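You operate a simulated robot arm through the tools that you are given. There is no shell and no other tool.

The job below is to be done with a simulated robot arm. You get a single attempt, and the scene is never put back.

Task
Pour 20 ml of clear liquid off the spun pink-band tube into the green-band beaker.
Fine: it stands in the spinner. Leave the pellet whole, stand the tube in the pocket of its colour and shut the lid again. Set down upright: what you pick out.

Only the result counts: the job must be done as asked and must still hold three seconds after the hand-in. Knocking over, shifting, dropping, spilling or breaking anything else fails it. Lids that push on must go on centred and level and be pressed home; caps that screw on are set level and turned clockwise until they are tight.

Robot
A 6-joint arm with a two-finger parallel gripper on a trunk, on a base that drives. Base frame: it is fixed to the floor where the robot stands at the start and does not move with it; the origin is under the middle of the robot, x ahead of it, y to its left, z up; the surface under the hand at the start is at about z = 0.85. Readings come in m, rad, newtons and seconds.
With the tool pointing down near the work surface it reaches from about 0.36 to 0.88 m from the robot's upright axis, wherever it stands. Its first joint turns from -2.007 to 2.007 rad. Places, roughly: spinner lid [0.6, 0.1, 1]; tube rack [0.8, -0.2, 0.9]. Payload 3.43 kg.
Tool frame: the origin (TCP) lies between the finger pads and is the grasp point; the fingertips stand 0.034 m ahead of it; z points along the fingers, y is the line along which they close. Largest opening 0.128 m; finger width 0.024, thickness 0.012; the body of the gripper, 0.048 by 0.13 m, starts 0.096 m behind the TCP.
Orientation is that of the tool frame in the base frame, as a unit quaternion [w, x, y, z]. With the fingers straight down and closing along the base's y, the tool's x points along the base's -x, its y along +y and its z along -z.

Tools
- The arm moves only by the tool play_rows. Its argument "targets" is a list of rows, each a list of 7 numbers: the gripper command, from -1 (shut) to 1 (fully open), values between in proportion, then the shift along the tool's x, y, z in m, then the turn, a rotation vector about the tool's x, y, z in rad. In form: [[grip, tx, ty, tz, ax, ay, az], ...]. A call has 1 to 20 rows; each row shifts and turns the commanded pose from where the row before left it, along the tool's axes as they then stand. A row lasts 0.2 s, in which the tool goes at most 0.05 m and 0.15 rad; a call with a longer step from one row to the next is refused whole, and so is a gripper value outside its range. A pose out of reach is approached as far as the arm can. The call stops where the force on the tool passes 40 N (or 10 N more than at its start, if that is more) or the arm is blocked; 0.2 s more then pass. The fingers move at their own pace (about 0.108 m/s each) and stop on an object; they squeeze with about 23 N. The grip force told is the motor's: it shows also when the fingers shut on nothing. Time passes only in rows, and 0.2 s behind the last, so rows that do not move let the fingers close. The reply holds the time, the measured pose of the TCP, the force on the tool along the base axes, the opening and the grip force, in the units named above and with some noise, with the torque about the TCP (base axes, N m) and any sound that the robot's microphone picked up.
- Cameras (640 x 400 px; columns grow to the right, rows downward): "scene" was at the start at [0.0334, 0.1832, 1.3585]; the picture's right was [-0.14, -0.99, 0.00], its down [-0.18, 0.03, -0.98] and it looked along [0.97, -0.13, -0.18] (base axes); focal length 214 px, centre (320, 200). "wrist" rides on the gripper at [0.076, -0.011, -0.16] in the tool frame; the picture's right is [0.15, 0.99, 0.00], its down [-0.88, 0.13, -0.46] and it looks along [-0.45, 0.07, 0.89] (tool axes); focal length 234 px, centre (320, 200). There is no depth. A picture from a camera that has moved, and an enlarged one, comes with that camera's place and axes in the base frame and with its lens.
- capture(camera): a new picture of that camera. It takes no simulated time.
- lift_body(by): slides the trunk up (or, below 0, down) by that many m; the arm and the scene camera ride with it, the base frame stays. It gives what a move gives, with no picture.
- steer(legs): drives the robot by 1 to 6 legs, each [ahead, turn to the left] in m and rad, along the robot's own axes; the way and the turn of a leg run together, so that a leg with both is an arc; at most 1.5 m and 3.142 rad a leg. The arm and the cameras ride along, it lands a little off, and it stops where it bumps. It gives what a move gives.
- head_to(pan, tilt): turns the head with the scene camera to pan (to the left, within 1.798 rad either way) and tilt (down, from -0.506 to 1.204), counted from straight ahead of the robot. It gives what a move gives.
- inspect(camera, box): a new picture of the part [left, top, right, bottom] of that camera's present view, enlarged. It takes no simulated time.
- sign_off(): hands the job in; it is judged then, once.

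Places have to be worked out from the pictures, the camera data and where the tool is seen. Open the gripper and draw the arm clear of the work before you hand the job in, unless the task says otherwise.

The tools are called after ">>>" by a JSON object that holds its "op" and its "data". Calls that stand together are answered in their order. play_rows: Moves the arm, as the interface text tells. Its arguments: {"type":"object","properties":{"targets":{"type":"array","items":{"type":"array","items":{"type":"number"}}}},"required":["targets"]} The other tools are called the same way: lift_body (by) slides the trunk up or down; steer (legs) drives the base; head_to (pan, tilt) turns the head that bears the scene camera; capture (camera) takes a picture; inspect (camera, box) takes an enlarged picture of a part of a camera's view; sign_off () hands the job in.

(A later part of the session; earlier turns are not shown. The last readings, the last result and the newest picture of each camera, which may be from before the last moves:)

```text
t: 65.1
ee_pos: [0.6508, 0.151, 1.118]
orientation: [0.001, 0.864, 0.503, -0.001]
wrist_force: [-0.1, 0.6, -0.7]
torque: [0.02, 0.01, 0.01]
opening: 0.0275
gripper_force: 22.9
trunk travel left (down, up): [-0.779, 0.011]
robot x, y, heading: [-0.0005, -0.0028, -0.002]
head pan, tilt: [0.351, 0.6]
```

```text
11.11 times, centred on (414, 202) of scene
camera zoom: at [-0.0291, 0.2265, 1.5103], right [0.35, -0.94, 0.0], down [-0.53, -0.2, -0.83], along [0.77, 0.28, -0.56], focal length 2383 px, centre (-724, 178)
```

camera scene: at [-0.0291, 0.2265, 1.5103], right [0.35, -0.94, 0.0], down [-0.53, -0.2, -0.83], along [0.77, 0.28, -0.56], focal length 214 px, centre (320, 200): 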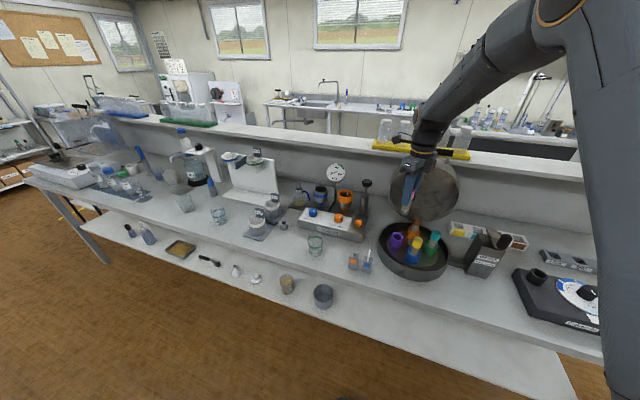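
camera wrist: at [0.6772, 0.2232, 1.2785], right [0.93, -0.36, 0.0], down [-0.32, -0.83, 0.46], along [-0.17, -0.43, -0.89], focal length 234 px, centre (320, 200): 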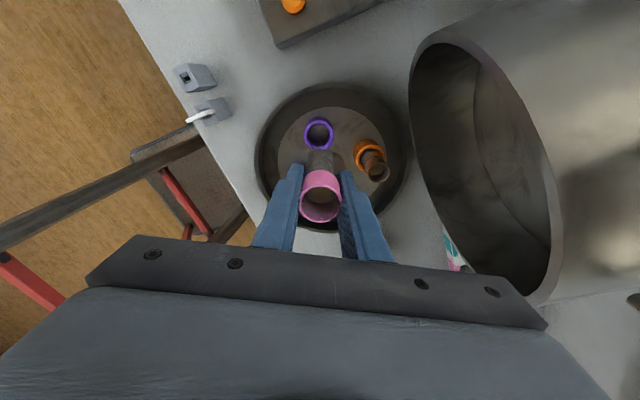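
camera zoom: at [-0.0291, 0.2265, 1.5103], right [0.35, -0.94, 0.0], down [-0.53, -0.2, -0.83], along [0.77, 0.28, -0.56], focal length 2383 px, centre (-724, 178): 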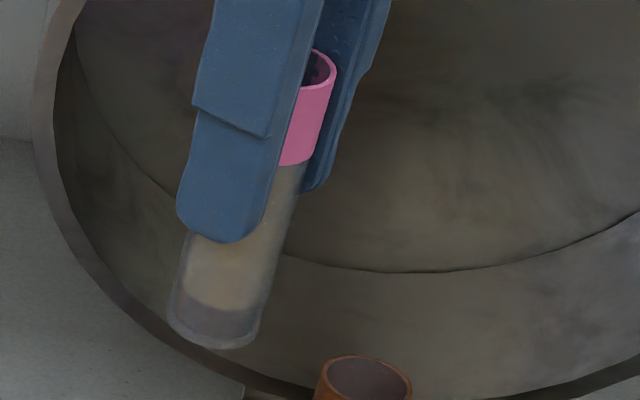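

The streak is a printed line on the glass, and the tube is about 97 mm long with a rounded bottom. I carry it smoothly at this height to beside the beaker, in gentle steps.

>>> {"op": "play_rows", "data": {"targets": [[-1, 0.0057, -0.0064, 0, 0, 0, 0], [-1, 0.01, -0.0112, 0, 0, 0, 0], [-1, 0.0143, -0.016, 0, 0, 0, 0], [-1, 0.0143, -0.016, 0, 0, 0, 0], [-1, 0.0143, -0.016, 0, 0, 0, 0], [-1, 0.0143, -0.016, 0, 0, 0, 0], [-1, 0.0143, -0.016, 0, 0, 0, 0], [-1, 0.0143, -0.016, 0, 0, 0, 0], [-1, 0.0143, -0.016, 0, 0, 0, 0], [-1, 0.0143, -0.016, 0, 0, 0, 0], [-1, 0.0143, -0.016, 0, 0, 0, 0], [-1, 0.0143, -0.016, 0, 0, 0, 0], [-1, 0.0143, -0.016, 0, 0, 0, 0], [-1, 0.0143, -0.016, 0, 0, 0, 0], [-1, 0.0143, -0.016, 0, 0, 0, 0], [-1, 0.0143, -0.016, 0, 0, 0, 0], [-1, 0.0086, -0.0096, 0, 0, 0, 0], [-1, 0.0043, -0.0048, 0, 0, 0, 0], [-1, 0, 0, 0, 0, 0, 0]]}}

>>> {"op": "capture", "data": {"camera": "scene"}}

>>> {"op": "capture", "data": {"camera": "wrist"}}

```text
t: 69.1
ee_pos: [0.541, 0.4762, 1.1174]
orientation: [0.0, 0.864, 0.503, -0.001]
wrist_force: [0.5, -0.2, -0.7]
torque: [0.0, -0.01, 0.01]
opening: 0.0278
gripper_force: 23.1
trunk travel left (down, up): [-0.779, 0.011]
robot x, y, heading: [-0.0013, -0.0, 0.003]
head pan, tilt: [0.351, 0.6]
```

```text
taken
camera scene: at [-0.0291, 0.2266, 1.5103], right [0.35, -0.94, 0.0], down [-0.53, -0.2, -0.83], along [0.77, 0.28, -0.56], focal length 214 px, centre (320, 200)
```

scene: 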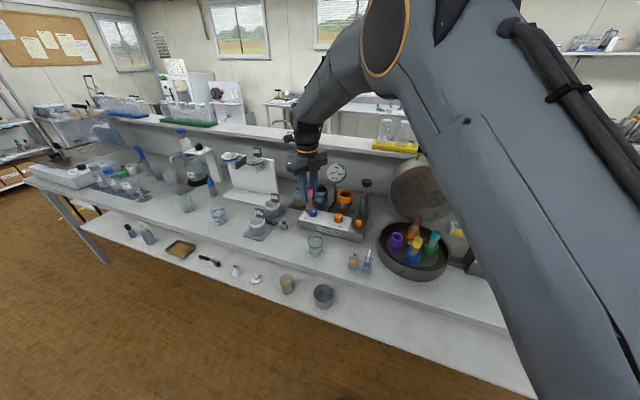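

```text
taken
camera wrist: at [0.5678, 0.5489, 1.2779], right [0.93, -0.36, 0.0], down [-0.32, -0.83, 0.46], along [-0.17, -0.43, -0.89], focal length 234 px, centre (320, 200)
```

wrist: 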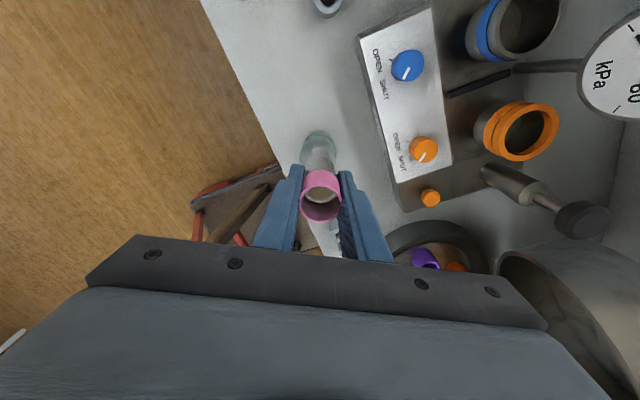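

I am above the beaker's far side with the tube upright. I enlarge the tube in both views to check level, pellet and marks against the light bench.

>>> {"op": "inspect", "data": {"camera": "scene", "box": [290, 175, 335, 220]}}

>>> {"op": "inspect", "data": {"camera": "wrist", "box": [285, 120, 355, 230]}}

```text
8.89 times, centred on (312, 198) of scene
camera zoom: at [-0.0291, 0.2266, 1.5103], right [0.35, -0.94, 0.0], down [-0.53, -0.2, -0.83], along [0.77, 0.28, -0.56], focal length 1906 px, centre (387, 222)
```

zoom: 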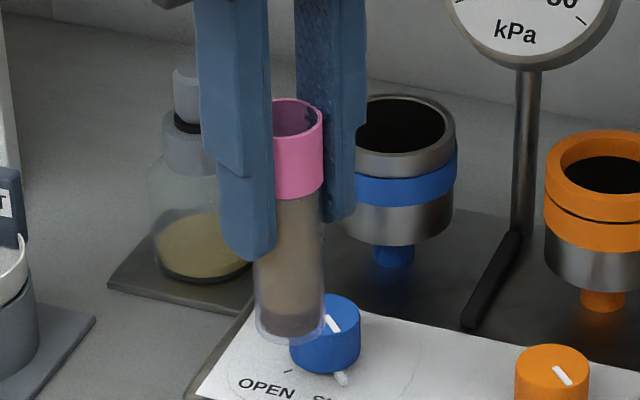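

```text
3.64 times, centred on (320, 175) of wrist
camera zoom: at [0.5678, 0.5489, 1.2779], right [0.93, -0.36, 0.0], down [-0.32, -0.83, 0.46], along [-0.17, -0.43, -0.89], focal length 852 px, centre (320, 291)
```

zoom: 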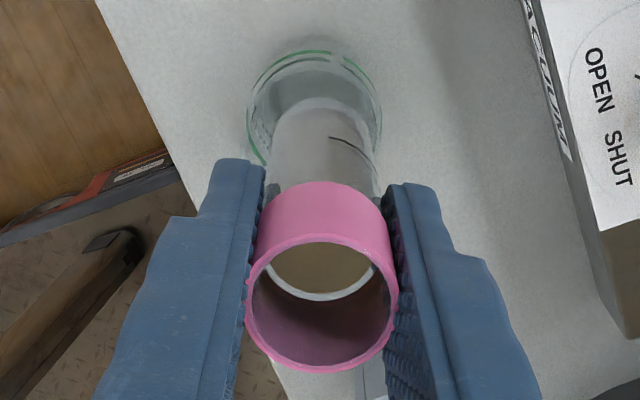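

I zoom in further on the lower part of the tube.

>>> {"op": "inspect", "data": {"camera": "scene", "box": [305, 185, 318, 202]}}

```text
16.00 times, centred on (312, 194) of scene
camera zoom: at [-0.0291, 0.2266, 1.5103], right [0.35, -0.94, 0.0], down [-0.53, -0.2, -0.83], along [0.77, 0.28, -0.56], focal length 3432 px, centre (456, 304)
```

zoom: 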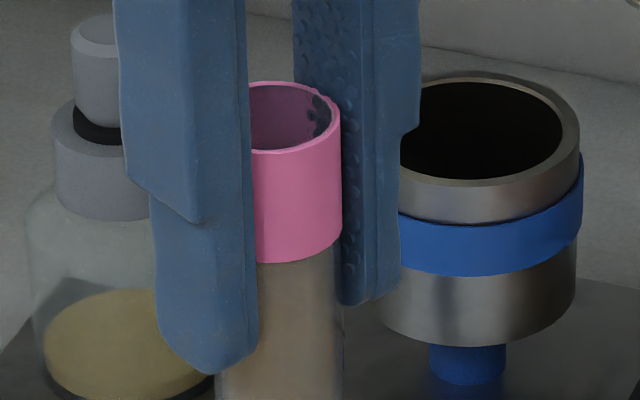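

The view is capped at 16 times; I move the window down to the tube's bottom.

>>> {"op": "inspect", "data": {"camera": "scene", "box": [296, 196, 322, 216]}}

```text
16.00 times, centred on (309, 206) of scene
camera zoom: at [-0.0291, 0.2266, 1.5103], right [0.35, -0.94, 0.0], down [-0.53, -0.2, -0.83], along [0.77, 0.28, -0.56], focal length 3432 px, centre (496, 104)
```

zoom: 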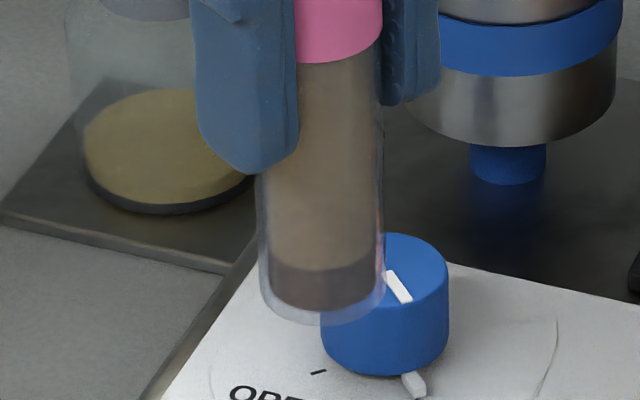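

Now it is clear: a dark pellet about 11 mm thick at the bottom with the liquid column above it. I begin tilting slowly (mouth towards the robot's right), to about 50 degrees, still above the beaker and before the liquid reaches the lip.

>>> {"op": "play_rows", "data": {"targets": [[-1, 0, 0, 0, 0, 0.02, 0], [-1, 0, 0, 0, 0, 0.04, 0], [-1, 0, 0, 0, 0, 0.05, 0], [-1, 0, 0, 0, 0, 0.05, 0], [-1, 0, 0, 0, 0, 0.05, 0], [-1, 0, 0, 0, 0, 0.05, 0], [-1, 0, 0, 0, 0, 0.05, 0], [-1, 0, 0, 0, 0, 0.05, 0], [-1, 0, 0, 0, 0, 0.05, 0], [-1, 0, 0, 0, 0, 0.05, 0], [-1, 0, 0, 0, 0, 0.05, 0], [-1, 0, 0, 0, 0, 0.05, 0], [-1, 0, 0, 0, 0, 0.05, 0], [-1, 0, 0, 0, 0, 0.05, 0], [-1, 0, 0, 0, 0, 0.05, 0], [-1, 0, 0, 0, 0, 0.05, 0], [-1, 0, 0, 0, 0, 0.04, 0], [-1, 0, 0, 0, 0, 0.02, 0], [-1, 0, 0, 0, 0, 0, 0]]}}

>>> {"op": "capture", "data": {"camera": "wrist"}}

>>> {"op": "inspect", "data": {"camera": "scene", "box": [270, 160, 370, 270]}}

```text
t: 73.1
ee_pos: [0.541, 0.4772, 1.1169]
orientation: [-0.2, 0.793, 0.462, 0.343]
wrist_force: [0.9, -0.3, -0.5]
torque: [-0.04, 0.05, 0.03]
opening: 0.0278
gripper_force: 23.4
trunk travel left (down, up): [-0.779, 0.011]
robot x, y, heading: [0.0029, 0.0025, 0.003]
head pan, tilt: [0.351, 0.6]
```

```text
taken
camera wrist: at [0.4982, 0.4266, 1.2827], right [0.91, -0.4, 0.11], down [-0.35, -0.88, -0.33], along [0.23, 0.26, -0.94], focal length 234 px, centre (320, 200)
```

wrist: 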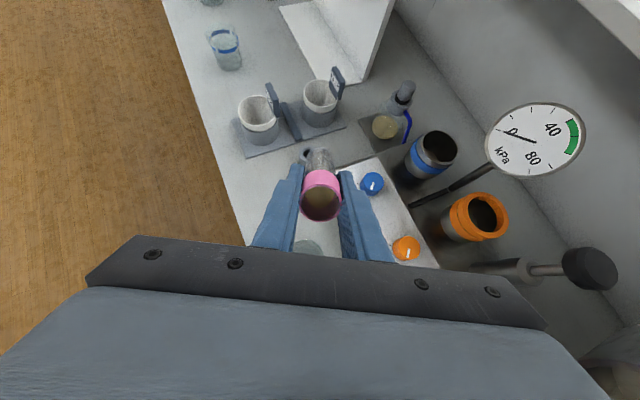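

```text
3.64 times, centred on (320, 215) of scene
camera zoom: at [-0.0291, 0.2265, 1.5103], right [0.35, -0.94, 0.0], down [-0.53, -0.2, -0.83], along [0.77, 0.28, -0.56], focal length 780 px, centre (320, 146)
```

zoom: 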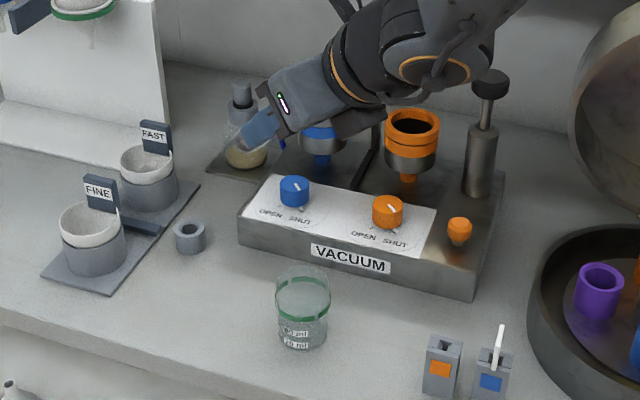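

Tilt is 47 degrees, no hiccup. I look into the mouth to see how near the liquid is to the lip.

>>> {"op": "inspect", "data": {"camera": "wrist", "box": [285, 140, 355, 250]}}

```text
3.64 times, centred on (320, 195) of wrist
camera zoom: at [0.4982, 0.4266, 1.2827], right [0.91, -0.4, 0.11], down [-0.35, -0.88, -0.33], along [0.23, 0.26, -0.94], focal length 852 px, centre (320, 218)
```

zoom: 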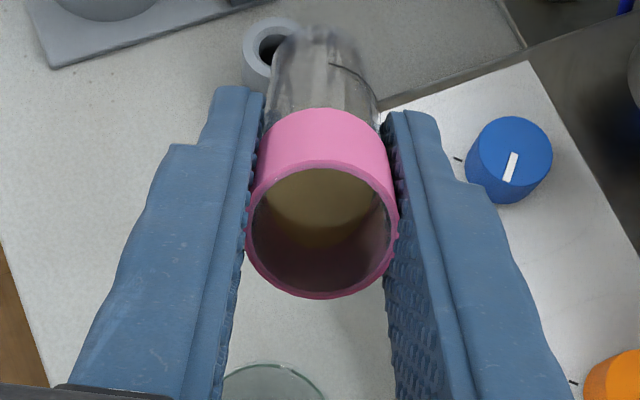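

The liquid is still about 17 mm from the lip at 47 degrees (spill onset near 68). I lower the tube straight down 137 mm so the lip comes about 50 mm above the beaker's rim.

>>> {"op": "play_rows", "data": {"targets": [[-1, -0.006, 0, 0.0056, 0, 0, 0], [-1, -0.012, 0, 0.0113, 0, 0, 0], [-1, -0.0125, 0, 0.0117, 0, 0, 0], [-1, -0.0125, 0, 0.0117, 0, 0, 0], [-1, -0.0125, 0, 0.0117, 0, 0, 0], [-1, -0.0125, 0, 0.0117, 0, 0, 0], [-1, -0.0125, 0, 0.0117, 0, 0, 0], [-1, -0.01, 0, 0.0094, 0, 0, 0], [-1, -0.005, 0, 0.0047, 0, 0, 0], [-1, -0.003, 0, 0.0028, 0, 0, 0], [-1, 0, 0, 0, 0, 0, 0]]}}

>>> {"op": "capture", "data": {"camera": "wrist"}}

>>> {"op": "inspect", "data": {"camera": "scene", "box": [270, 180, 400, 290]}}

```text
t: 75.5
ee_pos: [0.54, 0.4762, 0.9821]
orientation: [-0.2, 0.793, 0.462, 0.343]
wrist_force: [0.3, 0.5, -0.8]
torque: [-0.04, 0.04, -0.03]
opening: 0.0279
gripper_force: 23.1
trunk travel left (down, up): [-0.779, 0.011]
robot x, y, heading: [-0.0008, 0.0015, -0.001]
head pan, tilt: [0.351, 0.6]
```

```text
taken
camera wrist: at [0.4981, 0.4268, 1.1474], right [0.91, -0.4, 0.11], down [-0.35, -0.88, -0.33], along [0.23, 0.26, -0.94], focal length 234 px, centre (320, 200)
```

wrist: 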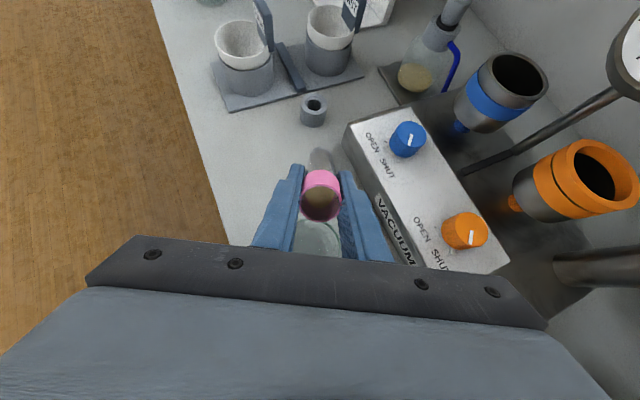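

```text
3.64 times, centred on (335, 235) of scene
camera zoom: at [-0.029, 0.2266, 1.5103], right [0.35, -0.94, 0.0], down [-0.53, -0.2, -0.83], along [0.77, 0.28, -0.56], focal length 780 px, centre (266, 73)
```

zoom: 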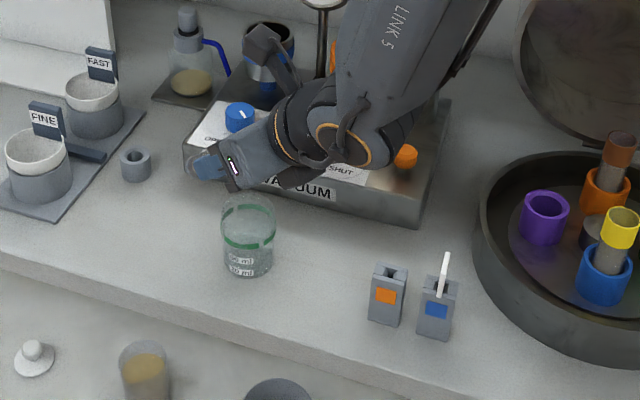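

All clear below. I tilt on slowly to about 63 degrees and look again.

>>> {"op": "play_rows", "data": {"targets": [[-1, 0, 0, 0, 0, 0.02, 0], [-1, 0, 0, 0, 0, 0.035, 0], [-1, 0, 0, 0, 0, 0.035, 0], [-1, 0, 0, 0, 0, 0.035, 0], [-1, 0, 0, 0, 0, 0.035, 0], [-1, 0, 0, 0, 0, 0.035, 0], [-1, 0, 0, 0, 0, 0.035, 0], [-1, 0, 0, 0, 0, 0.03, 0], [-1, 0, 0, 0, 0, 0.02, 0], [-1, 0, 0, 0, 0, 0, 0]]}}

>>> {"op": "inspect", "data": {"camera": "wrist", "box": [285, 140, 355, 250]}}

>>> {"op": "inspect", "data": {"camera": "scene", "box": [280, 190, 380, 290]}}

```text
t: 77.7
ee_pos: [0.5403, 0.4765, 0.982]
orientation: [-0.263, 0.737, 0.43, 0.45]
wrist_force: [0.7, -0.3, -0.7]
torque: [-0.01, -0.01, 0.02]
opening: 0.0278
gripper_force: 23.2
trunk travel left (down, up): [-0.779, 0.011]
robot x, y, heading: [0.001, -0.0007, 0.004]
head pan, tilt: [0.351, 0.6]
```

```text
3.64 times, centred on (320, 195) of wrist
camera zoom: at [0.4767, 0.3893, 1.1235], right [0.89, -0.43, 0.13], down [-0.29, -0.77, -0.58], along [0.35, 0.48, -0.81], focal length 852 px, centre (320, 218)
```

zoom: 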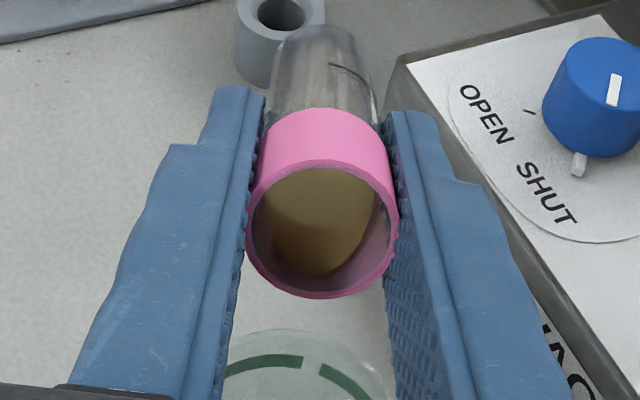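

```text
4.00 times, centred on (330, 240) of scene
camera zoom: at [-0.0291, 0.2266, 1.5103], right [0.35, -0.94, 0.0], down [-0.53, -0.2, -0.83], along [0.77, 0.28, -0.56], focal length 858 px, centre (280, 40)
```

zoom: 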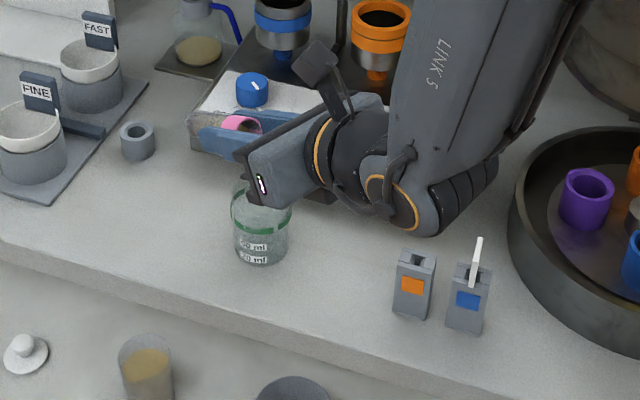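

At 63 degrees the liquid is about 6 mm short of the lip, and the lip stands over the beaker's middle. I tilt on 4 degrees to the expected onset and look.

>>> {"op": "play_rows", "data": {"targets": [[-1, 0, 0, 0, 0, 0.015, 0], [-1, 0, 0, 0, 0, 0.02, 0], [-1, 0, 0, 0, 0, 0.02, 0], [-1, 0, 0, 0, 0, 0.015, 0], [-1, 0, 0, 0, 0, 0, 0], [-1, 0, 0, 0, 0, 0, 0]]}}

>>> {"op": "inspect", "data": {"camera": "wrist", "box": [285, 140, 355, 250]}}

>>> {"op": "inspect", "data": {"camera": "scene", "box": [306, 230, 332, 260]}}

```text
t: 79.1
ee_pos: [0.5406, 0.477, 0.9823]
orientation: [-0.277, 0.721, 0.419, 0.477]
wrist_force: [0.3, -1.2, -0.2]
torque: [-0.03, 0.01, 0.0]
opening: 0.028
gripper_force: 22.9
trunk travel left (down, up): [-0.779, 0.011]
robot x, y, heading: [0.0021, -0.0012, 0.001]
head pan, tilt: [0.351, 0.6]
```

```text
3.64 times, centred on (320, 195) of wrist
camera zoom: at [0.4721, 0.381, 1.1155], right [0.89, -0.44, 0.13], down [-0.26, -0.73, -0.63], along [0.38, 0.53, -0.76], focal length 852 px, centre (320, 218)
```

zoom: 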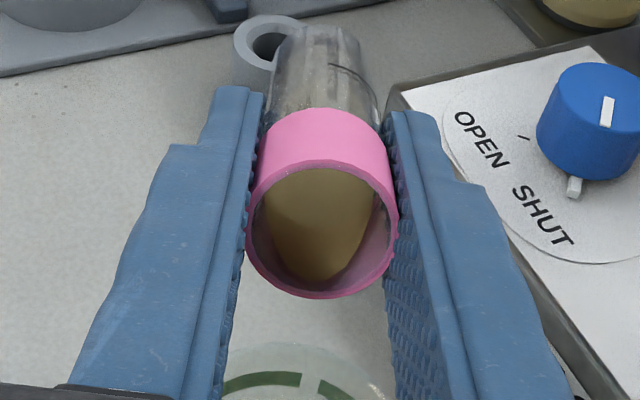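

```text
13.33 times, centred on (319, 245) of scene
camera zoom: at [-0.0291, 0.2266, 1.5103], right [0.35, -0.94, 0.0], down [-0.53, -0.2, -0.83], along [0.77, 0.28, -0.56], focal length 2860 px, centre (333, -400)
```

zoom: 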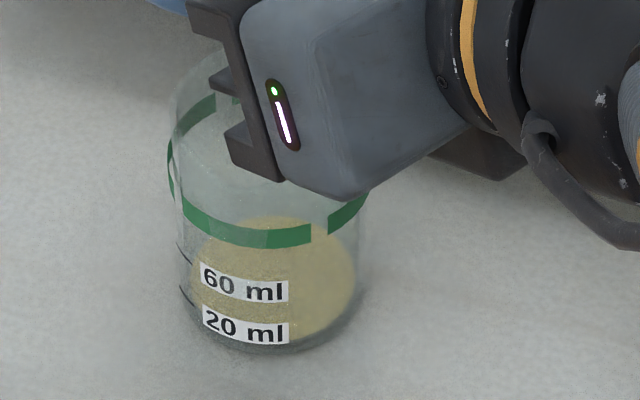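

Liquid has just begun to run: the beaker's bottom shows yellow. Time stands still now, so I enlarge the beaker to read the level against the 20 ml line.

>>> {"op": "inspect", "data": {"camera": "scene", "box": [308, 243, 330, 259]}}

>>> {"op": "inspect", "data": {"camera": "wrist", "box": [296, 180, 344, 250]}}

```text
16.00 times, centred on (319, 251) of scene
camera zoom: at [-0.0291, 0.2266, 1.5103], right [0.35, -0.94, 0.0], down [-0.53, -0.2, -0.83], along [0.77, 0.28, -0.56], focal length 3432 px, centre (336, -616)
```

zoom: 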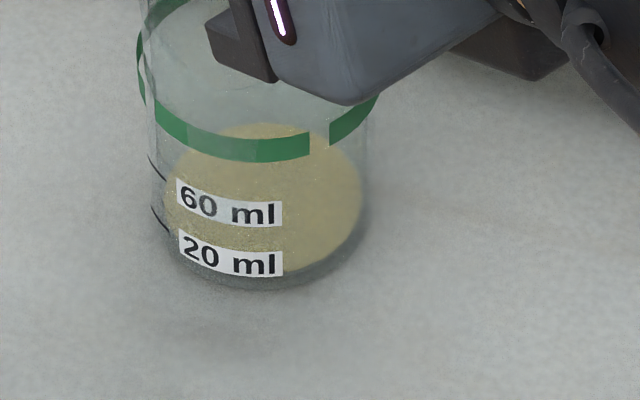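

```text
5.71 times, centred on (320, 215) of wrist
camera zoom: at [0.4721, 0.381, 1.1155], right [0.89, -0.44, 0.13], down [-0.26, -0.73, -0.63], along [0.38, 0.53, -0.76], focal length 1338 px, centre (320, 114)
```

zoom: 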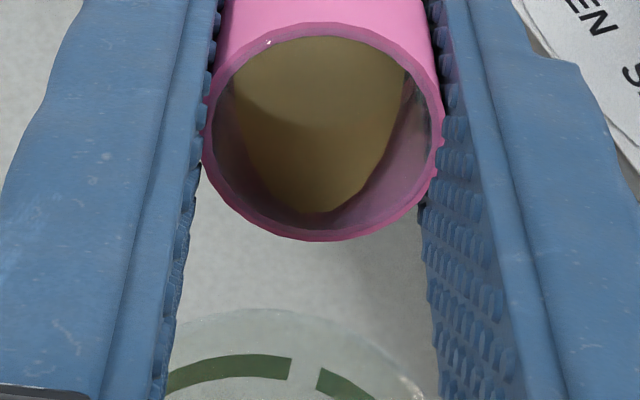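

By the scale the beaker holds hardly 1 ml yet; 20 ml would lift the yellow disc about 24 px in this view. I go on in small tilt steps with pauses.

>>> {"op": "play_rows", "data": {"targets": [[-1, 0, 0, 0, 0, 0.01, 0], [-1, 0, 0, 0, 0, 0.015, 0], [-1, 0, 0, 0, 0, 0.01, 0], [-1, 0, 0, 0, 0, 0, 0], [-1, 0, 0, 0, 0, 0, 0], [-1, 0, 0, 0, 0, 0, 0]]}}

>>> {"op": "inspect", "data": {"camera": "scene", "box": [308, 243, 330, 259]}}

>>> {"op": "inspect", "data": {"camera": "wrist", "box": [285, 140, 355, 250]}}

```text
t: 80.5
ee_pos: [0.5406, 0.4756, 0.9818]
orientation: [-0.284, 0.713, 0.414, 0.489]
wrist_force: [0.8, 0.0, -0.6]
torque: [-0.01, -0.02, 0.02]
opening: 0.0277
gripper_force: 23.1
trunk travel left (down, up): [-0.779, 0.011]
robot x, y, heading: [0.0023, 0.0013, 0.0]
head pan, tilt: [0.351, 0.6]
```

```text
16.00 times, centred on (319, 251) of scene
camera zoom: at [-0.0291, 0.2266, 1.5103], right [0.35, -0.94, 0.0], down [-0.53, -0.2, -0.83], along [0.77, 0.28, -0.56], focal length 3432 px, centre (336, -616)
```

zoom: 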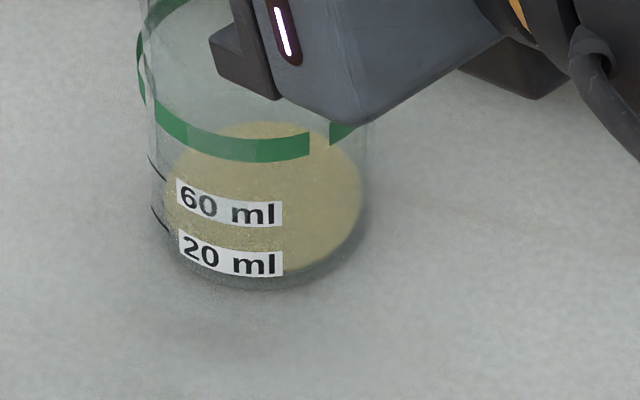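

```text
3.64 times, centred on (320, 195) of wrist
camera zoom: at [0.4699, 0.3769, 1.1112], right [0.89, -0.44, 0.14], down [-0.25, -0.71, -0.66], along [0.39, 0.55, -0.74], focal length 852 px, centre (320, 218)
```

zoom: 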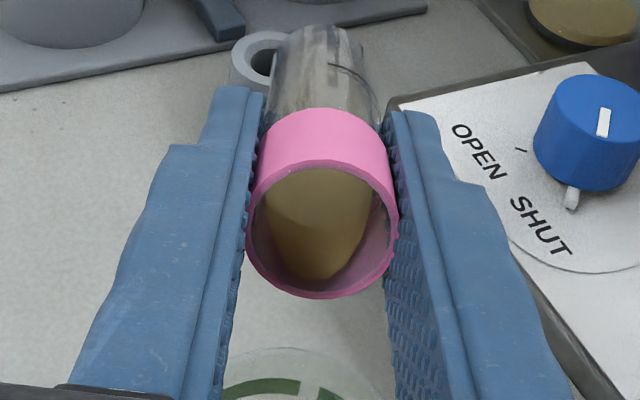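

Tilt 69 degrees; the beaker's disc has scarcely risen. I continue with 3.5 degrees more.

>>> {"op": "play_rows", "data": {"targets": [[-1, 0, 0, 0, 0, 0.01, 0], [-1, 0, 0, 0, 0, 0.015, 0], [-1, 0, 0, 0, 0, 0.015, 0], [-1, 0, 0, 0, 0, 0.015, 0], [-1, 0, 0, 0, 0, 0.005, 0], [-1, 0, 0, 0, 0, 0, 0], [-1, 0, 0, 0, 0, 0, 0], [-1, 0, 0, 0, 0, 0, 0]]}}

>>> {"op": "inspect", "data": {"camera": "scene", "box": [308, 243, 330, 259]}}

>>> {"op": "inspect", "data": {"camera": "wrist", "box": [285, 140, 355, 250]}}

```text
t: 82.3
ee_pos: [0.5403, 0.4775, 0.9829]
orientation: [-0.297, 0.697, 0.406, 0.511]
wrist_force: [0.1, -0.3, 0.0]
torque: [-0.03, -0.01, -0.03]
opening: 0.0278
gripper_force: 23.1
trunk travel left (down, up): [-0.779, 0.011]
robot x, y, heading: [0.0047, 0.0015, -0.001]
head pan, tilt: [0.351, 0.6]
```

```text
16.00 times, centred on (319, 251) of scene
camera zoom: at [-0.0291, 0.2265, 1.5103], right [0.35, -0.94, 0.0], down [-0.53, -0.2, -0.83], along [0.77, 0.28, -0.56], focal length 3432 px, centre (336, -616)
```

zoom: 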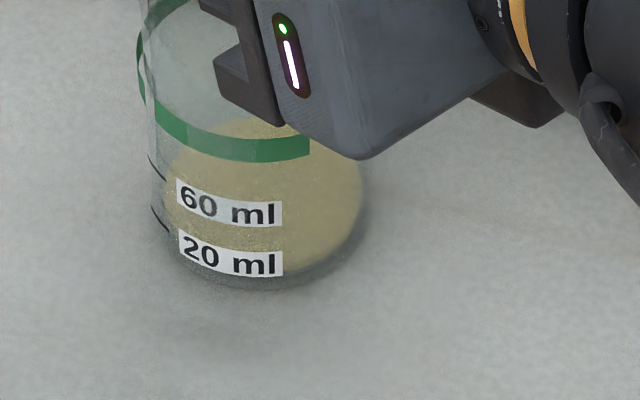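

```text
3.64 times, centred on (320, 195) of wrist
camera zoom: at [0.4661, 0.3703, 1.104], right [0.88, -0.45, 0.14], down [-0.23, -0.67, -0.7], along [0.41, 0.59, -0.7], focal length 852 px, centre (320, 218)
```

zoom: 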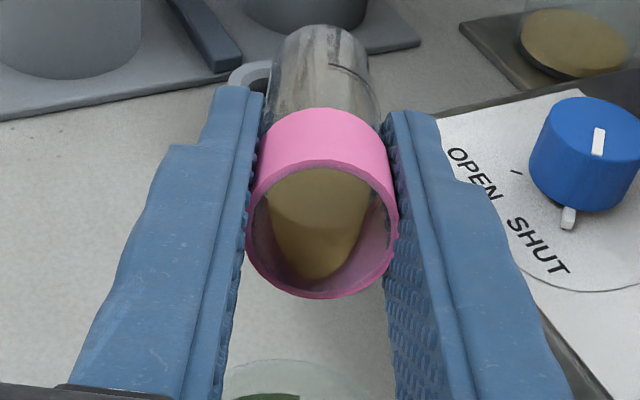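

Tilt 72.5 degrees; the disc has risen about 5 px (roughly 4-5 ml), which fits my geometric model, giving about 84 degrees for 20 ml. I go on 4 degrees, slowly.

>>> {"op": "play_rows", "data": {"targets": [[-1, 0, 0, 0, 0, 0.01, 0], [-1, 0, 0, 0, 0, 0.012, 0], [-1, 0, 0, 0, 0, 0.012, 0], [-1, 0, 0, 0, 0, 0.012, 0], [-1, 0, 0, 0, 0, 0.012, 0], [-1, 0, 0, 0, 0, 0.012, 0], [-1, 0, 0, 0, 0, 0, 0], [-1, 0, 0, 0, 0, 0, 0], [-1, 0, 0, 0, 0, 0, 0]]}}

>>> {"op": "inspect", "data": {"camera": "scene", "box": [308, 243, 330, 259]}}

>>> {"op": "inspect", "data": {"camera": "wrist", "box": [285, 140, 355, 250]}}

>>> {"op": "inspect", "data": {"camera": "scene", "box": [280, 190, 400, 300]}}

```text
t: 84.3
ee_pos: [0.5408, 0.4756, 0.9836]
orientation: [-0.311, 0.679, 0.396, 0.534]
wrist_force: [-0.6, 0.4, -0.4]
torque: [-0.02, 0.0, 0.02]
opening: 0.0277
gripper_force: 22.3
trunk travel left (down, up): [-0.779, 0.011]
robot x, y, heading: [0.001, 0.0003, -0.002]
head pan, tilt: [0.351, 0.6]
```

```text
16.00 times, centred on (319, 251) of scene
camera zoom: at [-0.0291, 0.2265, 1.5103], right [0.35, -0.94, 0.0], down [-0.53, -0.2, -0.83], along [0.77, 0.28, -0.56], focal length 3432 px, centre (336, -616)
```

zoom: 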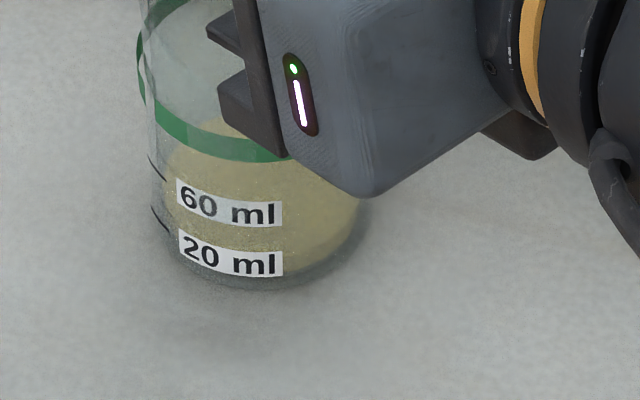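

```text
3.64 times, centred on (320, 195) of wrist
camera zoom: at [0.4621, 0.363, 1.0945], right [0.88, -0.46, 0.14], down [-0.21, -0.63, -0.75], along [0.43, 0.63, -0.65], focal length 852 px, centre (320, 218)
```

zoom: 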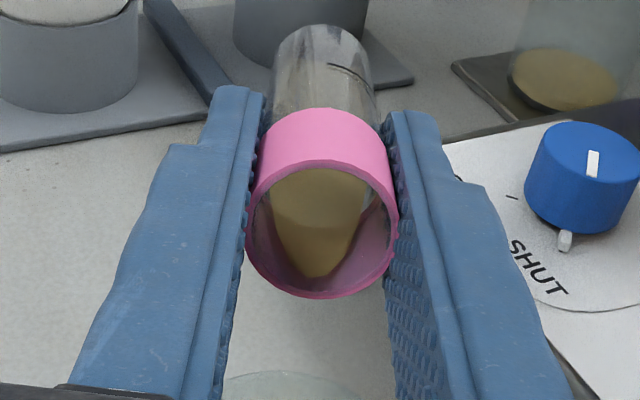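

```text
3.64 times, centred on (340, 245) of scene
camera zoom: at [-0.0291, 0.2265, 1.5103], right [0.35, -0.94, 0.0], down [-0.53, -0.2, -0.83], along [0.77, 0.28, -0.56], focal length 780 px, centre (247, 36)
```

zoom: 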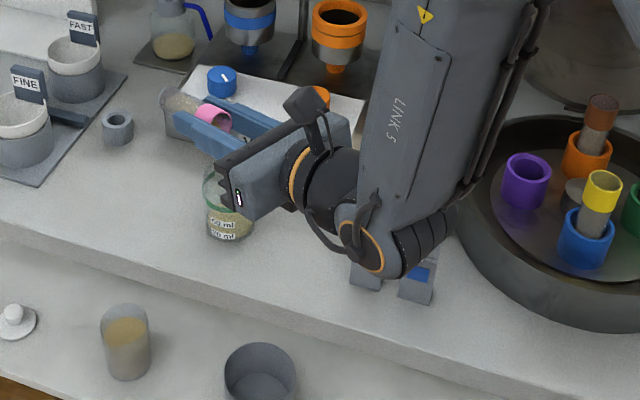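

Tilt 76.4 degrees, level still rising as modelled. The wrist housing is getting low near the white card, so I raise the hand 30 mm before tilting further.

>>> {"op": "play_rows", "data": {"targets": [[-1, 0.004, 0, -0.001, 0, 0, 0], [-1, 0.007, 0, -0.0017, 0, 0, 0], [-1, 0.0075, 0, -0.0018, 0, 0, 0], [-1, 0.007, 0, -0.0017, 0, 0, 0], [-1, 0.0037, 0, -0.0009, 0, 0, 0], [-1, 0, 0, 0, 0, 0, 0], [-1, 0, 0, 0, 0.0, 0.01, 0], [-1, 0, 0, 0, 0, 0.012, 0], [-1, 0, 0, 0, 0, 0.012, 0], [-1, 0, 0, 0, 0, 0.01, 0], [-1, 0, 0, 0, 0, 0, 0], [-1, 0, 0, 0, 0, 0, 0], [-1, 0, 0, 0, 0, 0, 0]]}}

>>> {"op": "inspect", "data": {"camera": "scene", "box": [308, 243, 330, 259]}}

>>> {"op": "inspect", "data": {"camera": "wrist", "box": [285, 140, 355, 250]}}

>>> {"op": "inspect", "data": {"camera": "scene", "box": [280, 190, 400, 300]}}

```text
t: 87.1
ee_pos: [0.5415, 0.4754, 1.0125]
orientation: [-0.321, 0.667, 0.388, 0.55]
wrist_force: [0.8, 0.2, 0.2]
torque: [0.0, 0.01, 0.01]
opening: 0.0275
gripper_force: 23.0
trunk travel left (down, up): [-0.779, 0.011]
robot x, y, heading: [-0.0002, 0.0006, 0.005]
head pan, tilt: [0.351, 0.6]
```

```text
16.00 times, centred on (319, 251) of scene
camera zoom: at [-0.0291, 0.2265, 1.5103], right [0.35, -0.94, 0.0], down [-0.53, -0.2, -0.83], along [0.77, 0.28, -0.56], focal length 3432 px, centre (336, -616)
```

zoom: 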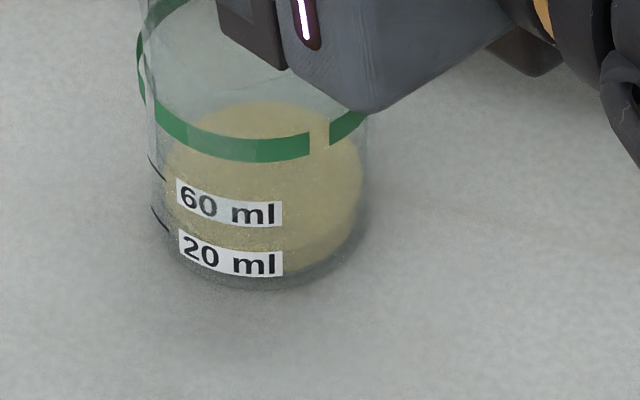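

```text
3.64 times, centred on (320, 195) of wrist
camera zoom: at [0.4599, 0.3589, 1.1184], right [0.87, -0.46, 0.14], down [-0.19, -0.6, -0.78], along [0.45, 0.65, -0.61], focal length 852 px, centre (320, 218)
```

zoom: 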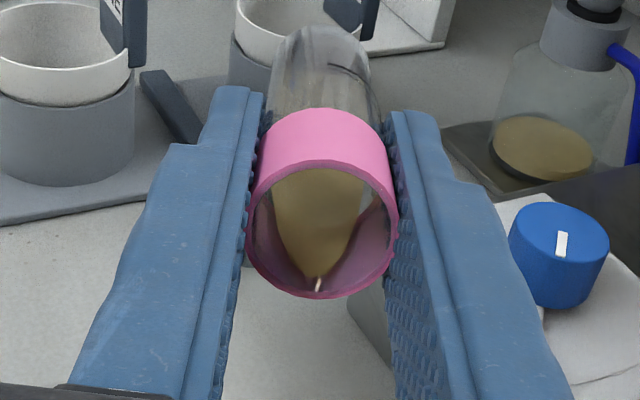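

```text
3.64 times, centred on (340, 245) of scene
camera zoom: at [-0.0291, 0.2265, 1.5103], right [0.35, -0.94, 0.0], down [-0.53, -0.2, -0.83], along [0.77, 0.28, -0.56], focal length 780 px, centre (247, 36)
```

zoom: 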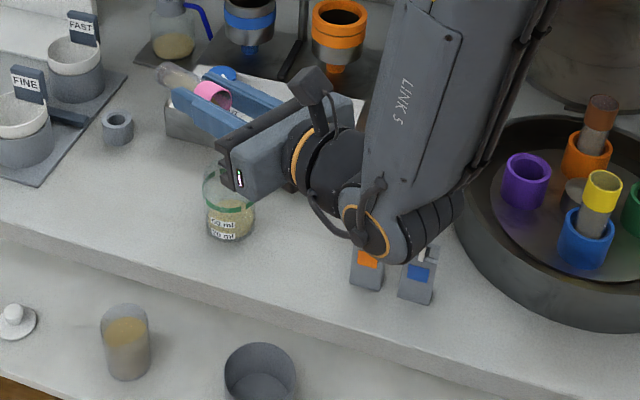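

A stream is running and the disc has risen about 21 px, so the beaker is already near 20 ml by the marks. I tilt back right away to stop the flow and then measure.

>>> {"op": "play_rows", "data": {"targets": [[-1, 0, 0, 0, 0, -0.05, 0], [-1, 0, 0, 0, 0, -0.05, 0], [-1, 0, 0, 0, 0, -0.05, 0], [-1, 0, 0, 0, 0, -0.05, 0], [-1, 0, 0, 0, 0, -0.05, 0], [-1, 0, 0, 0, 0, -0.03, 0], [-1, 0, 0, 0, 0, 0, 0]]}}

>>> {"op": "inspect", "data": {"camera": "scene", "box": [308, 243, 330, 259]}}

>>> {"op": "inspect", "data": {"camera": "wrist", "box": [285, 140, 355, 250]}}

```text
t: 88.7
ee_pos: [0.5409, 0.4766, 1.0128]
orientation: [-0.262, 0.738, 0.43, 0.45]
wrist_force: [-0.9, 0.2, -0.3]
torque: [-0.01, 0.0, 0.0]
opening: 0.028
gripper_force: 23.4
trunk travel left (down, up): [-0.779, 0.011]
robot x, y, heading: [-0.0014, -0.0007, -0.001]
head pan, tilt: [0.351, 0.6]
```

```text
16.00 times, centred on (319, 251) of scene
camera zoom: at [-0.0291, 0.2265, 1.5103], right [0.35, -0.94, 0.0], down [-0.53, -0.2, -0.83], along [0.77, 0.28, -0.56], focal length 3432 px, centre (336, -616)
```

zoom: 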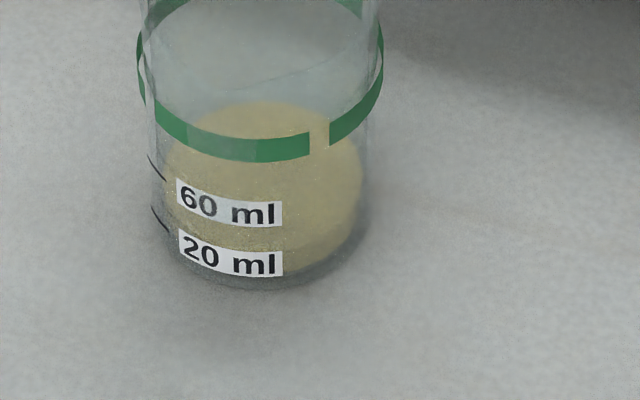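

```text
3.64 times, centred on (320, 195) of wrist
camera zoom: at [0.4769, 0.3892, 1.1535], right [0.89, -0.43, 0.13], down [-0.29, -0.77, -0.58], along [0.35, 0.48, -0.81], focal length 852 px, centre (320, 218)
```

zoom: 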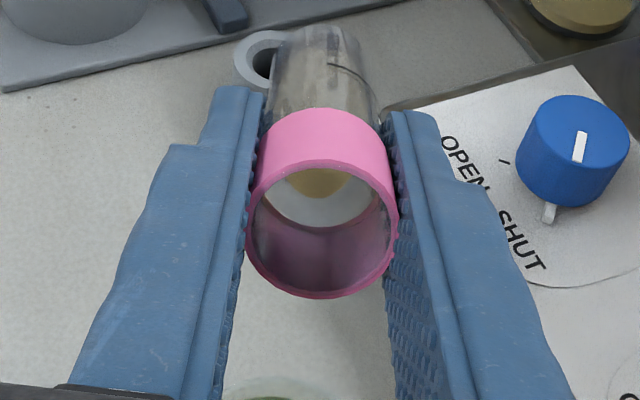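

The flow stopped; by the marks and the tube's own level drop I estimate 18-20 ml in the beaker. To read it better I lift slightly and carry the tube (still tilted, well short of spilling) to the right, from where the wrist camera sees the beaker at a flatter angle.

>>> {"op": "play_rows", "data": {"targets": [[-1, 0.0078, 0, -0.004, 0, 0, 0], [-1, 0.0117, 0, -0.006, 0, 0, 0], [-1, 0.0117, 0, -0.006, 0, 0, 0], [-1, 0, 0, 0, 0, 0, 0]]}}

>>> {"op": "play_rows", "data": {"targets": [[-1, -0.0026, 0.0055, -0.0051, 0, 0, 0], [-1, -0.0052, 0.0109, -0.0102, 0, 0, 0], [-1, -0.0073, 0.0152, -0.0142, 0, 0, 0], [-1, -0.0073, 0.0152, -0.0142, 0, 0, 0], [-1, -0.0073, 0.0152, -0.0142, 0, 0, 0], [-1, -0.0073, 0.0152, -0.0142, 0, 0, 0], [-1, -0.0073, 0.0152, -0.0142, 0, 0, 0], [-1, -0.0073, 0.0152, -0.0142, 0, 0, 0], [-1, -0.0073, 0.0152, -0.0142, 0, 0, 0], [-1, -0.0073, 0.0152, -0.0142, 0, 0, 0], [-1, -0.0073, 0.0152, -0.0142, 0, 0, 0], [-1, -0.0073, 0.0152, -0.0142, 0, 0, 0], [-1, -0.0073, 0.0152, -0.0142, 0, 0, 0], [-1, -0.0073, 0.0152, -0.0142, 0, 0, 0], [-1, -0.0073, 0.0152, -0.0142, 0, 0, 0], [-1, -0.0073, 0.0152, -0.0142, 0, 0, 0], [-1, -0.0073, 0.0152, -0.0142, 0, 0, 0], [-1, -0.005, 0.0105, -0.0098, 0, 0, 0], [-1, -0.0025, 0.005, -0.0047, 0, 0, 0], [-1, 0, 0, 0, 0, 0, 0]]}}

>>> {"op": "capture", "data": {"camera": "wrist"}}

```text
t: 89.7
ee_pos: [0.5407, 0.4762, 1.049]
orientation: [-0.262, 0.738, 0.429, 0.451]
wrist_force: [0.2, -0.5, 0.1]
torque: [-0.03, 0.01, 0.0]
opening: 0.0278
gripper_force: 23.5
trunk travel left (down, up): [-0.779, 0.011]
robot x, y, heading: [0.0003, 0.0016, 0.002]
head pan, tilt: [0.351, 0.6]
```

```text
t: 93.9
ee_pos: [0.6324, 0.111, 1.0483]
orientation: [-0.263, 0.737, 0.429, 0.452]
wrist_force: [0.3, -0.5, -1.1]
torque: [0.01, 0.01, 0.0]
opening: 0.0279
gripper_force: 22.7
trunk travel left (down, up): [-0.779, 0.011]
robot x, y, heading: [-0.0014, 0.001, -0.004]
head pan, tilt: [0.351, 0.6]
```

```text
taken
camera wrist: at [0.568, 0.0232, 1.1878], right [0.89, -0.43, 0.13], down [-0.29, -0.77, -0.58], along [0.35, 0.48, -0.81], focal length 234 px, centre (320, 200)
```

wrist: 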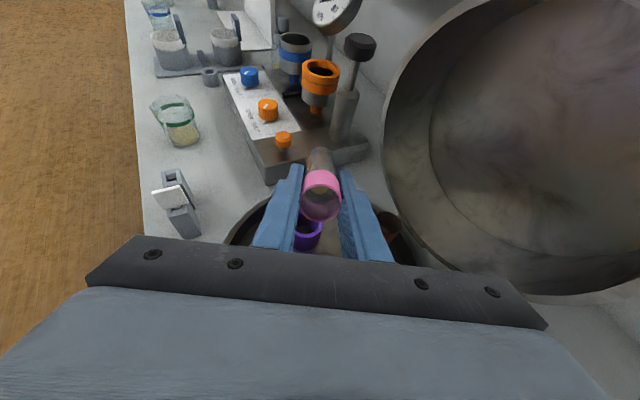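

The beaker is in plain view from the right. I enlarge it to read the level.

>>> {"op": "inspect", "data": {"camera": "wrist", "box": [158, 100, 198, 150]}}

>>> {"op": "inspect", "data": {"camera": "wrist", "box": [162, 118, 202, 143]}}

>>> {"op": "inspect", "data": {"camera": "scene", "box": [300, 236, 332, 260]}}

```text
8.00 times, centred on (178, 125) of wrist
camera zoom: at [0.568, 0.0232, 1.1878], right [0.89, -0.43, 0.13], down [-0.29, -0.77, -0.58], along [0.35, 0.48, -0.81], focal length 1873 px, centre (1456, 800)
```

zoom: 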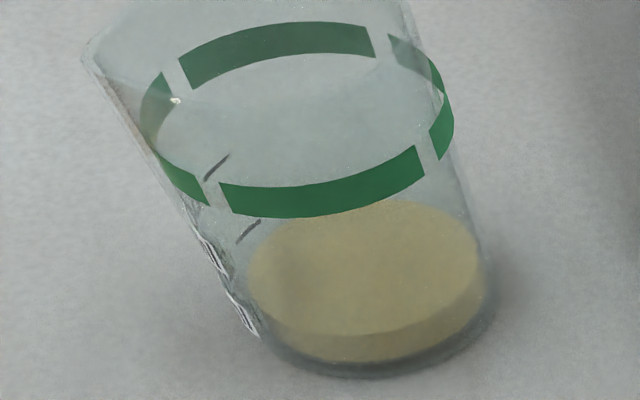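

```text
16.00 times, centred on (182, 130) of wrist
camera zoom: at [0.568, 0.0232, 1.1878], right [0.89, -0.43, 0.13], down [-0.29, -0.77, -0.58], along [0.35, 0.48, -0.81], focal length 3747 px, centre (2528, 1312)
```

zoom: 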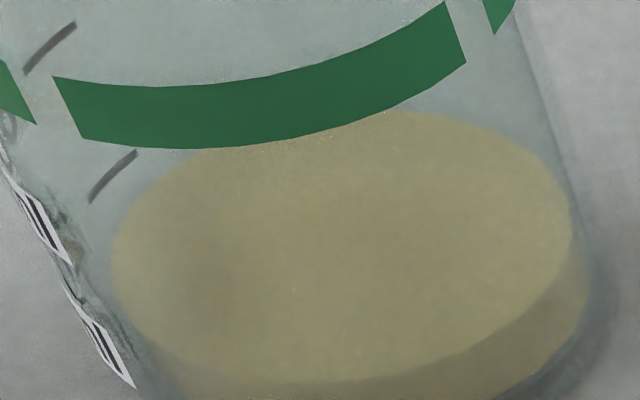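

```text
16.00 times, centred on (316, 248) of scene
camera zoom: at [-0.029, 0.2263, 1.5104], right [0.35, -0.94, 0.0], down [-0.53, -0.2, -0.83], along [0.77, 0.28, -0.56], focal length 3432 px, centre (384, -568)
```

zoom: 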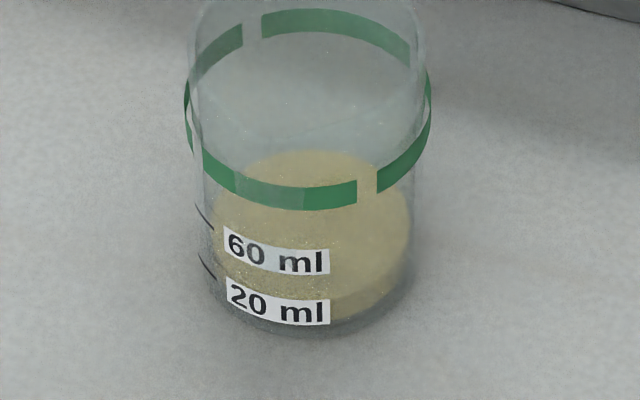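

This view shows the liquid body clearly. I zoom on its front edge and the mark lines for exact readings.

>>> {"op": "inspect", "data": {"camera": "wrist", "box": [163, 127, 203, 152]}}

>>> {"op": "inspect", "data": {"camera": "wrist", "box": [152, 110, 192, 135]}}

```text
16.00 times, centred on (183, 140) of wrist
camera zoom: at [0.568, 0.0232, 1.1878], right [0.89, -0.43, 0.13], down [-0.29, -0.77, -0.58], along [0.35, 0.48, -0.81], focal length 3747 px, centre (2512, 1168)
```

zoom: 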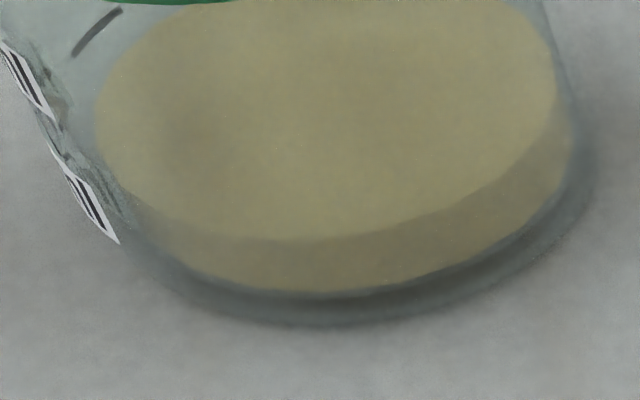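

```text
16.00 times, centred on (172, 122) of wrist
camera zoom: at [0.568, 0.0232, 1.1878], right [0.89, -0.43, 0.13], down [-0.29, -0.77, -0.58], along [0.35, 0.48, -0.81], focal length 3747 px, centre (2688, 1440)
```

zoom: 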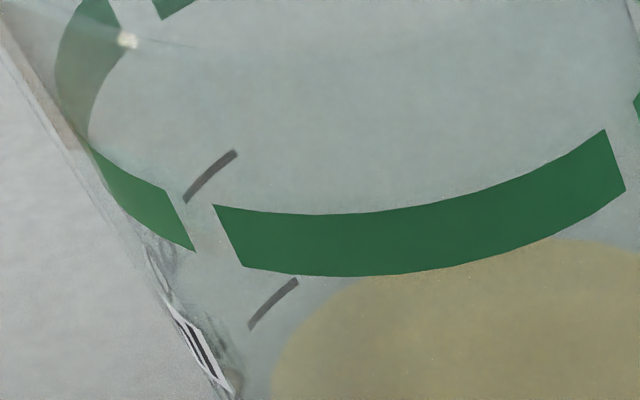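

My readings put the beaker at about 18 to 18.5 ml (liquid about 8.5 mm deep, marks 0.46 mm per ml), so a top-up of about 1.6 ml is wanted. The level inside the tube is a finer gauge, so I take its reference picture at this tilt.

>>> {"op": "inspect", "data": {"camera": "wrist", "box": [300, 180, 340, 205]}}

>>> {"op": "inspect", "data": {"camera": "wrist", "box": [285, 140, 355, 250]}}

```text
16.00 times, centred on (320, 192) of wrist
camera zoom: at [0.568, 0.0232, 1.1878], right [0.89, -0.43, 0.13], down [-0.29, -0.77, -0.58], along [0.35, 0.48, -0.81], focal length 3747 px, centre (320, 320)
```

zoom: 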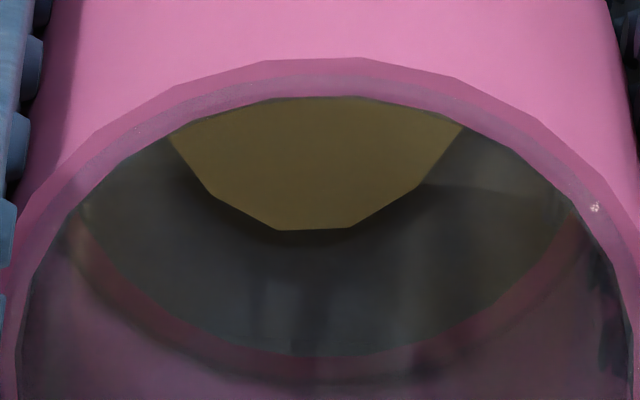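

```text
3.64 times, centred on (320, 195) of wrist
camera zoom: at [0.568, 0.0232, 1.1878], right [0.89, -0.43, 0.13], down [-0.29, -0.77, -0.58], along [0.35, 0.48, -0.81], focal length 852 px, centre (320, 218)
```

zoom: 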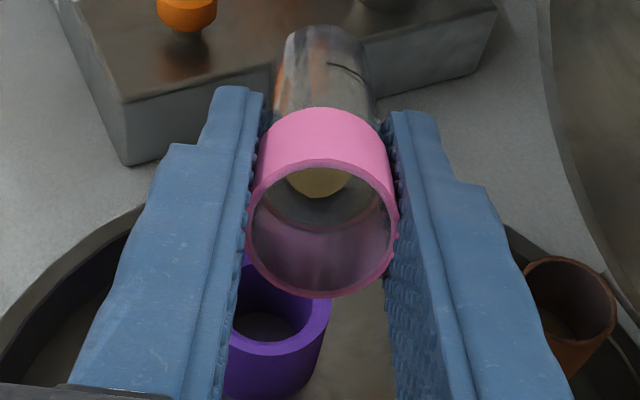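

The yellow level edge is at row 230 here; 1.6-1.8 ml less would bring it to about row 204. I carry the tube back over the beaker the same way.

>>> {"op": "play_rows", "data": {"targets": [[-1, 0.0024, -0.0051, 0.0047, 0, 0, 0], [-1, 0.0048, -0.0101, 0.0095, 0, 0, 0], [-1, 0.0069, -0.01447, 0.0135, 0, 0, 0], [-1, 0.0069, -0.01447, 0.0135, 0, 0, 0], [-1, 0.0069, -0.01447, 0.0135, 0, 0, 0], [-1, 0.0069, -0.01447, 0.0135, 0, 0, 0], [-1, 0.0069, -0.01447, 0.0135, 0, 0, 0], [-1, 0.0069, -0.01447, 0.0135, 0, 0, 0], [-1, 0.0069, -0.01447, 0.0135, 0, 0, 0], [-1, 0.0069, -0.01447, 0.0135, 0, 0, 0], [-1, 0.0069, -0.01447, 0.0135, 0, 0, 0], [-1, 0.0069, -0.01447, 0.0135, 0, 0, 0], [-1, 0.0069, -0.01447, 0.0135, 0, 0, 0], [-1, 0.0069, -0.01447, 0.0135, 0, 0, 0], [-1, 0.0069, -0.01447, 0.0135, 0, 0, 0], [-1, 0.0069, -0.01447, 0.0135, 0, 0, 0], [-1, 0.0069, -0.01447, 0.0135, 0, 0, 0], [-1, 0.0069, -0.01447, 0.0135, 0, 0, 0], [-1, 0.0041, -0.0087, 0.0081, 0, 0, 0], [-1, 0.0021, -0.0043, 0.0041, 0, 0, 0]]}}

>>> {"op": "play_rows", "data": {"targets": [[-1, 0, 0, 0, 0, 0, 0], [-1, -0.008, 0, 0.0041, 0, 0, 0], [-1, -0.012, 0, 0.0061, 0, 0, 0], [-1, -0.008, 0, 0.0041, 0, 0, 0], [-1, -0.004, 0, 0.0021, 0, 0, 0], [-1, 0, 0, 0, 0, 0, 0]]}}

>>> {"op": "inspect", "data": {"camera": "scene", "box": [300, 236, 332, 260]}}

```text
t: 98.1
ee_pos: [0.5401, 0.4764, 1.0473]
orientation: [-0.262, 0.738, 0.429, 0.451]
wrist_force: [-0.3, 0.7, -0.6]
torque: [0.0, 0.0, -0.01]
opening: 0.0278
gripper_force: 23.1
trunk travel left (down, up): [-0.779, 0.011]
robot x, y, heading: [0.0013, 0.0003, 0.002]
head pan, tilt: [0.351, 0.6]
```

```text
t: 99.5
ee_pos: [0.5406, 0.4767, 1.0107]
orientation: [-0.262, 0.738, 0.428, 0.451]
wrist_force: [0.1, 0.1, -0.2]
torque: [0.01, 0.01, 0.02]
opening: 0.0281
gripper_force: 23.1
trunk travel left (down, up): [-0.779, 0.011]
robot x, y, heading: [0.0022, -0.0037, 0.0]
head pan, tilt: [0.351, 0.6]
```

```text
16.00 times, centred on (316, 248) of scene
camera zoom: at [-0.0291, 0.2266, 1.5103], right [0.35, -0.94, 0.0], down [-0.53, -0.2, -0.83], along [0.77, 0.28, -0.56], focal length 3432 px, centre (384, -568)
```

zoom: 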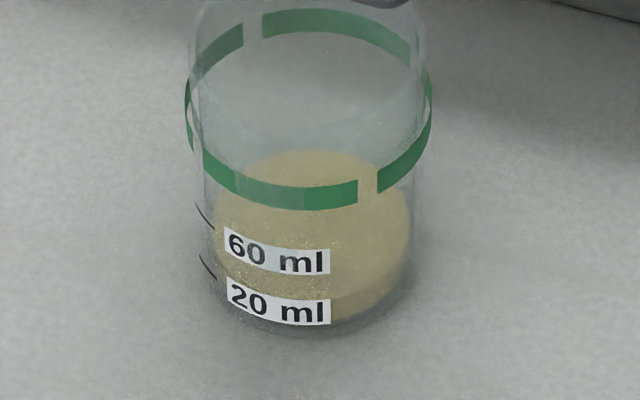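

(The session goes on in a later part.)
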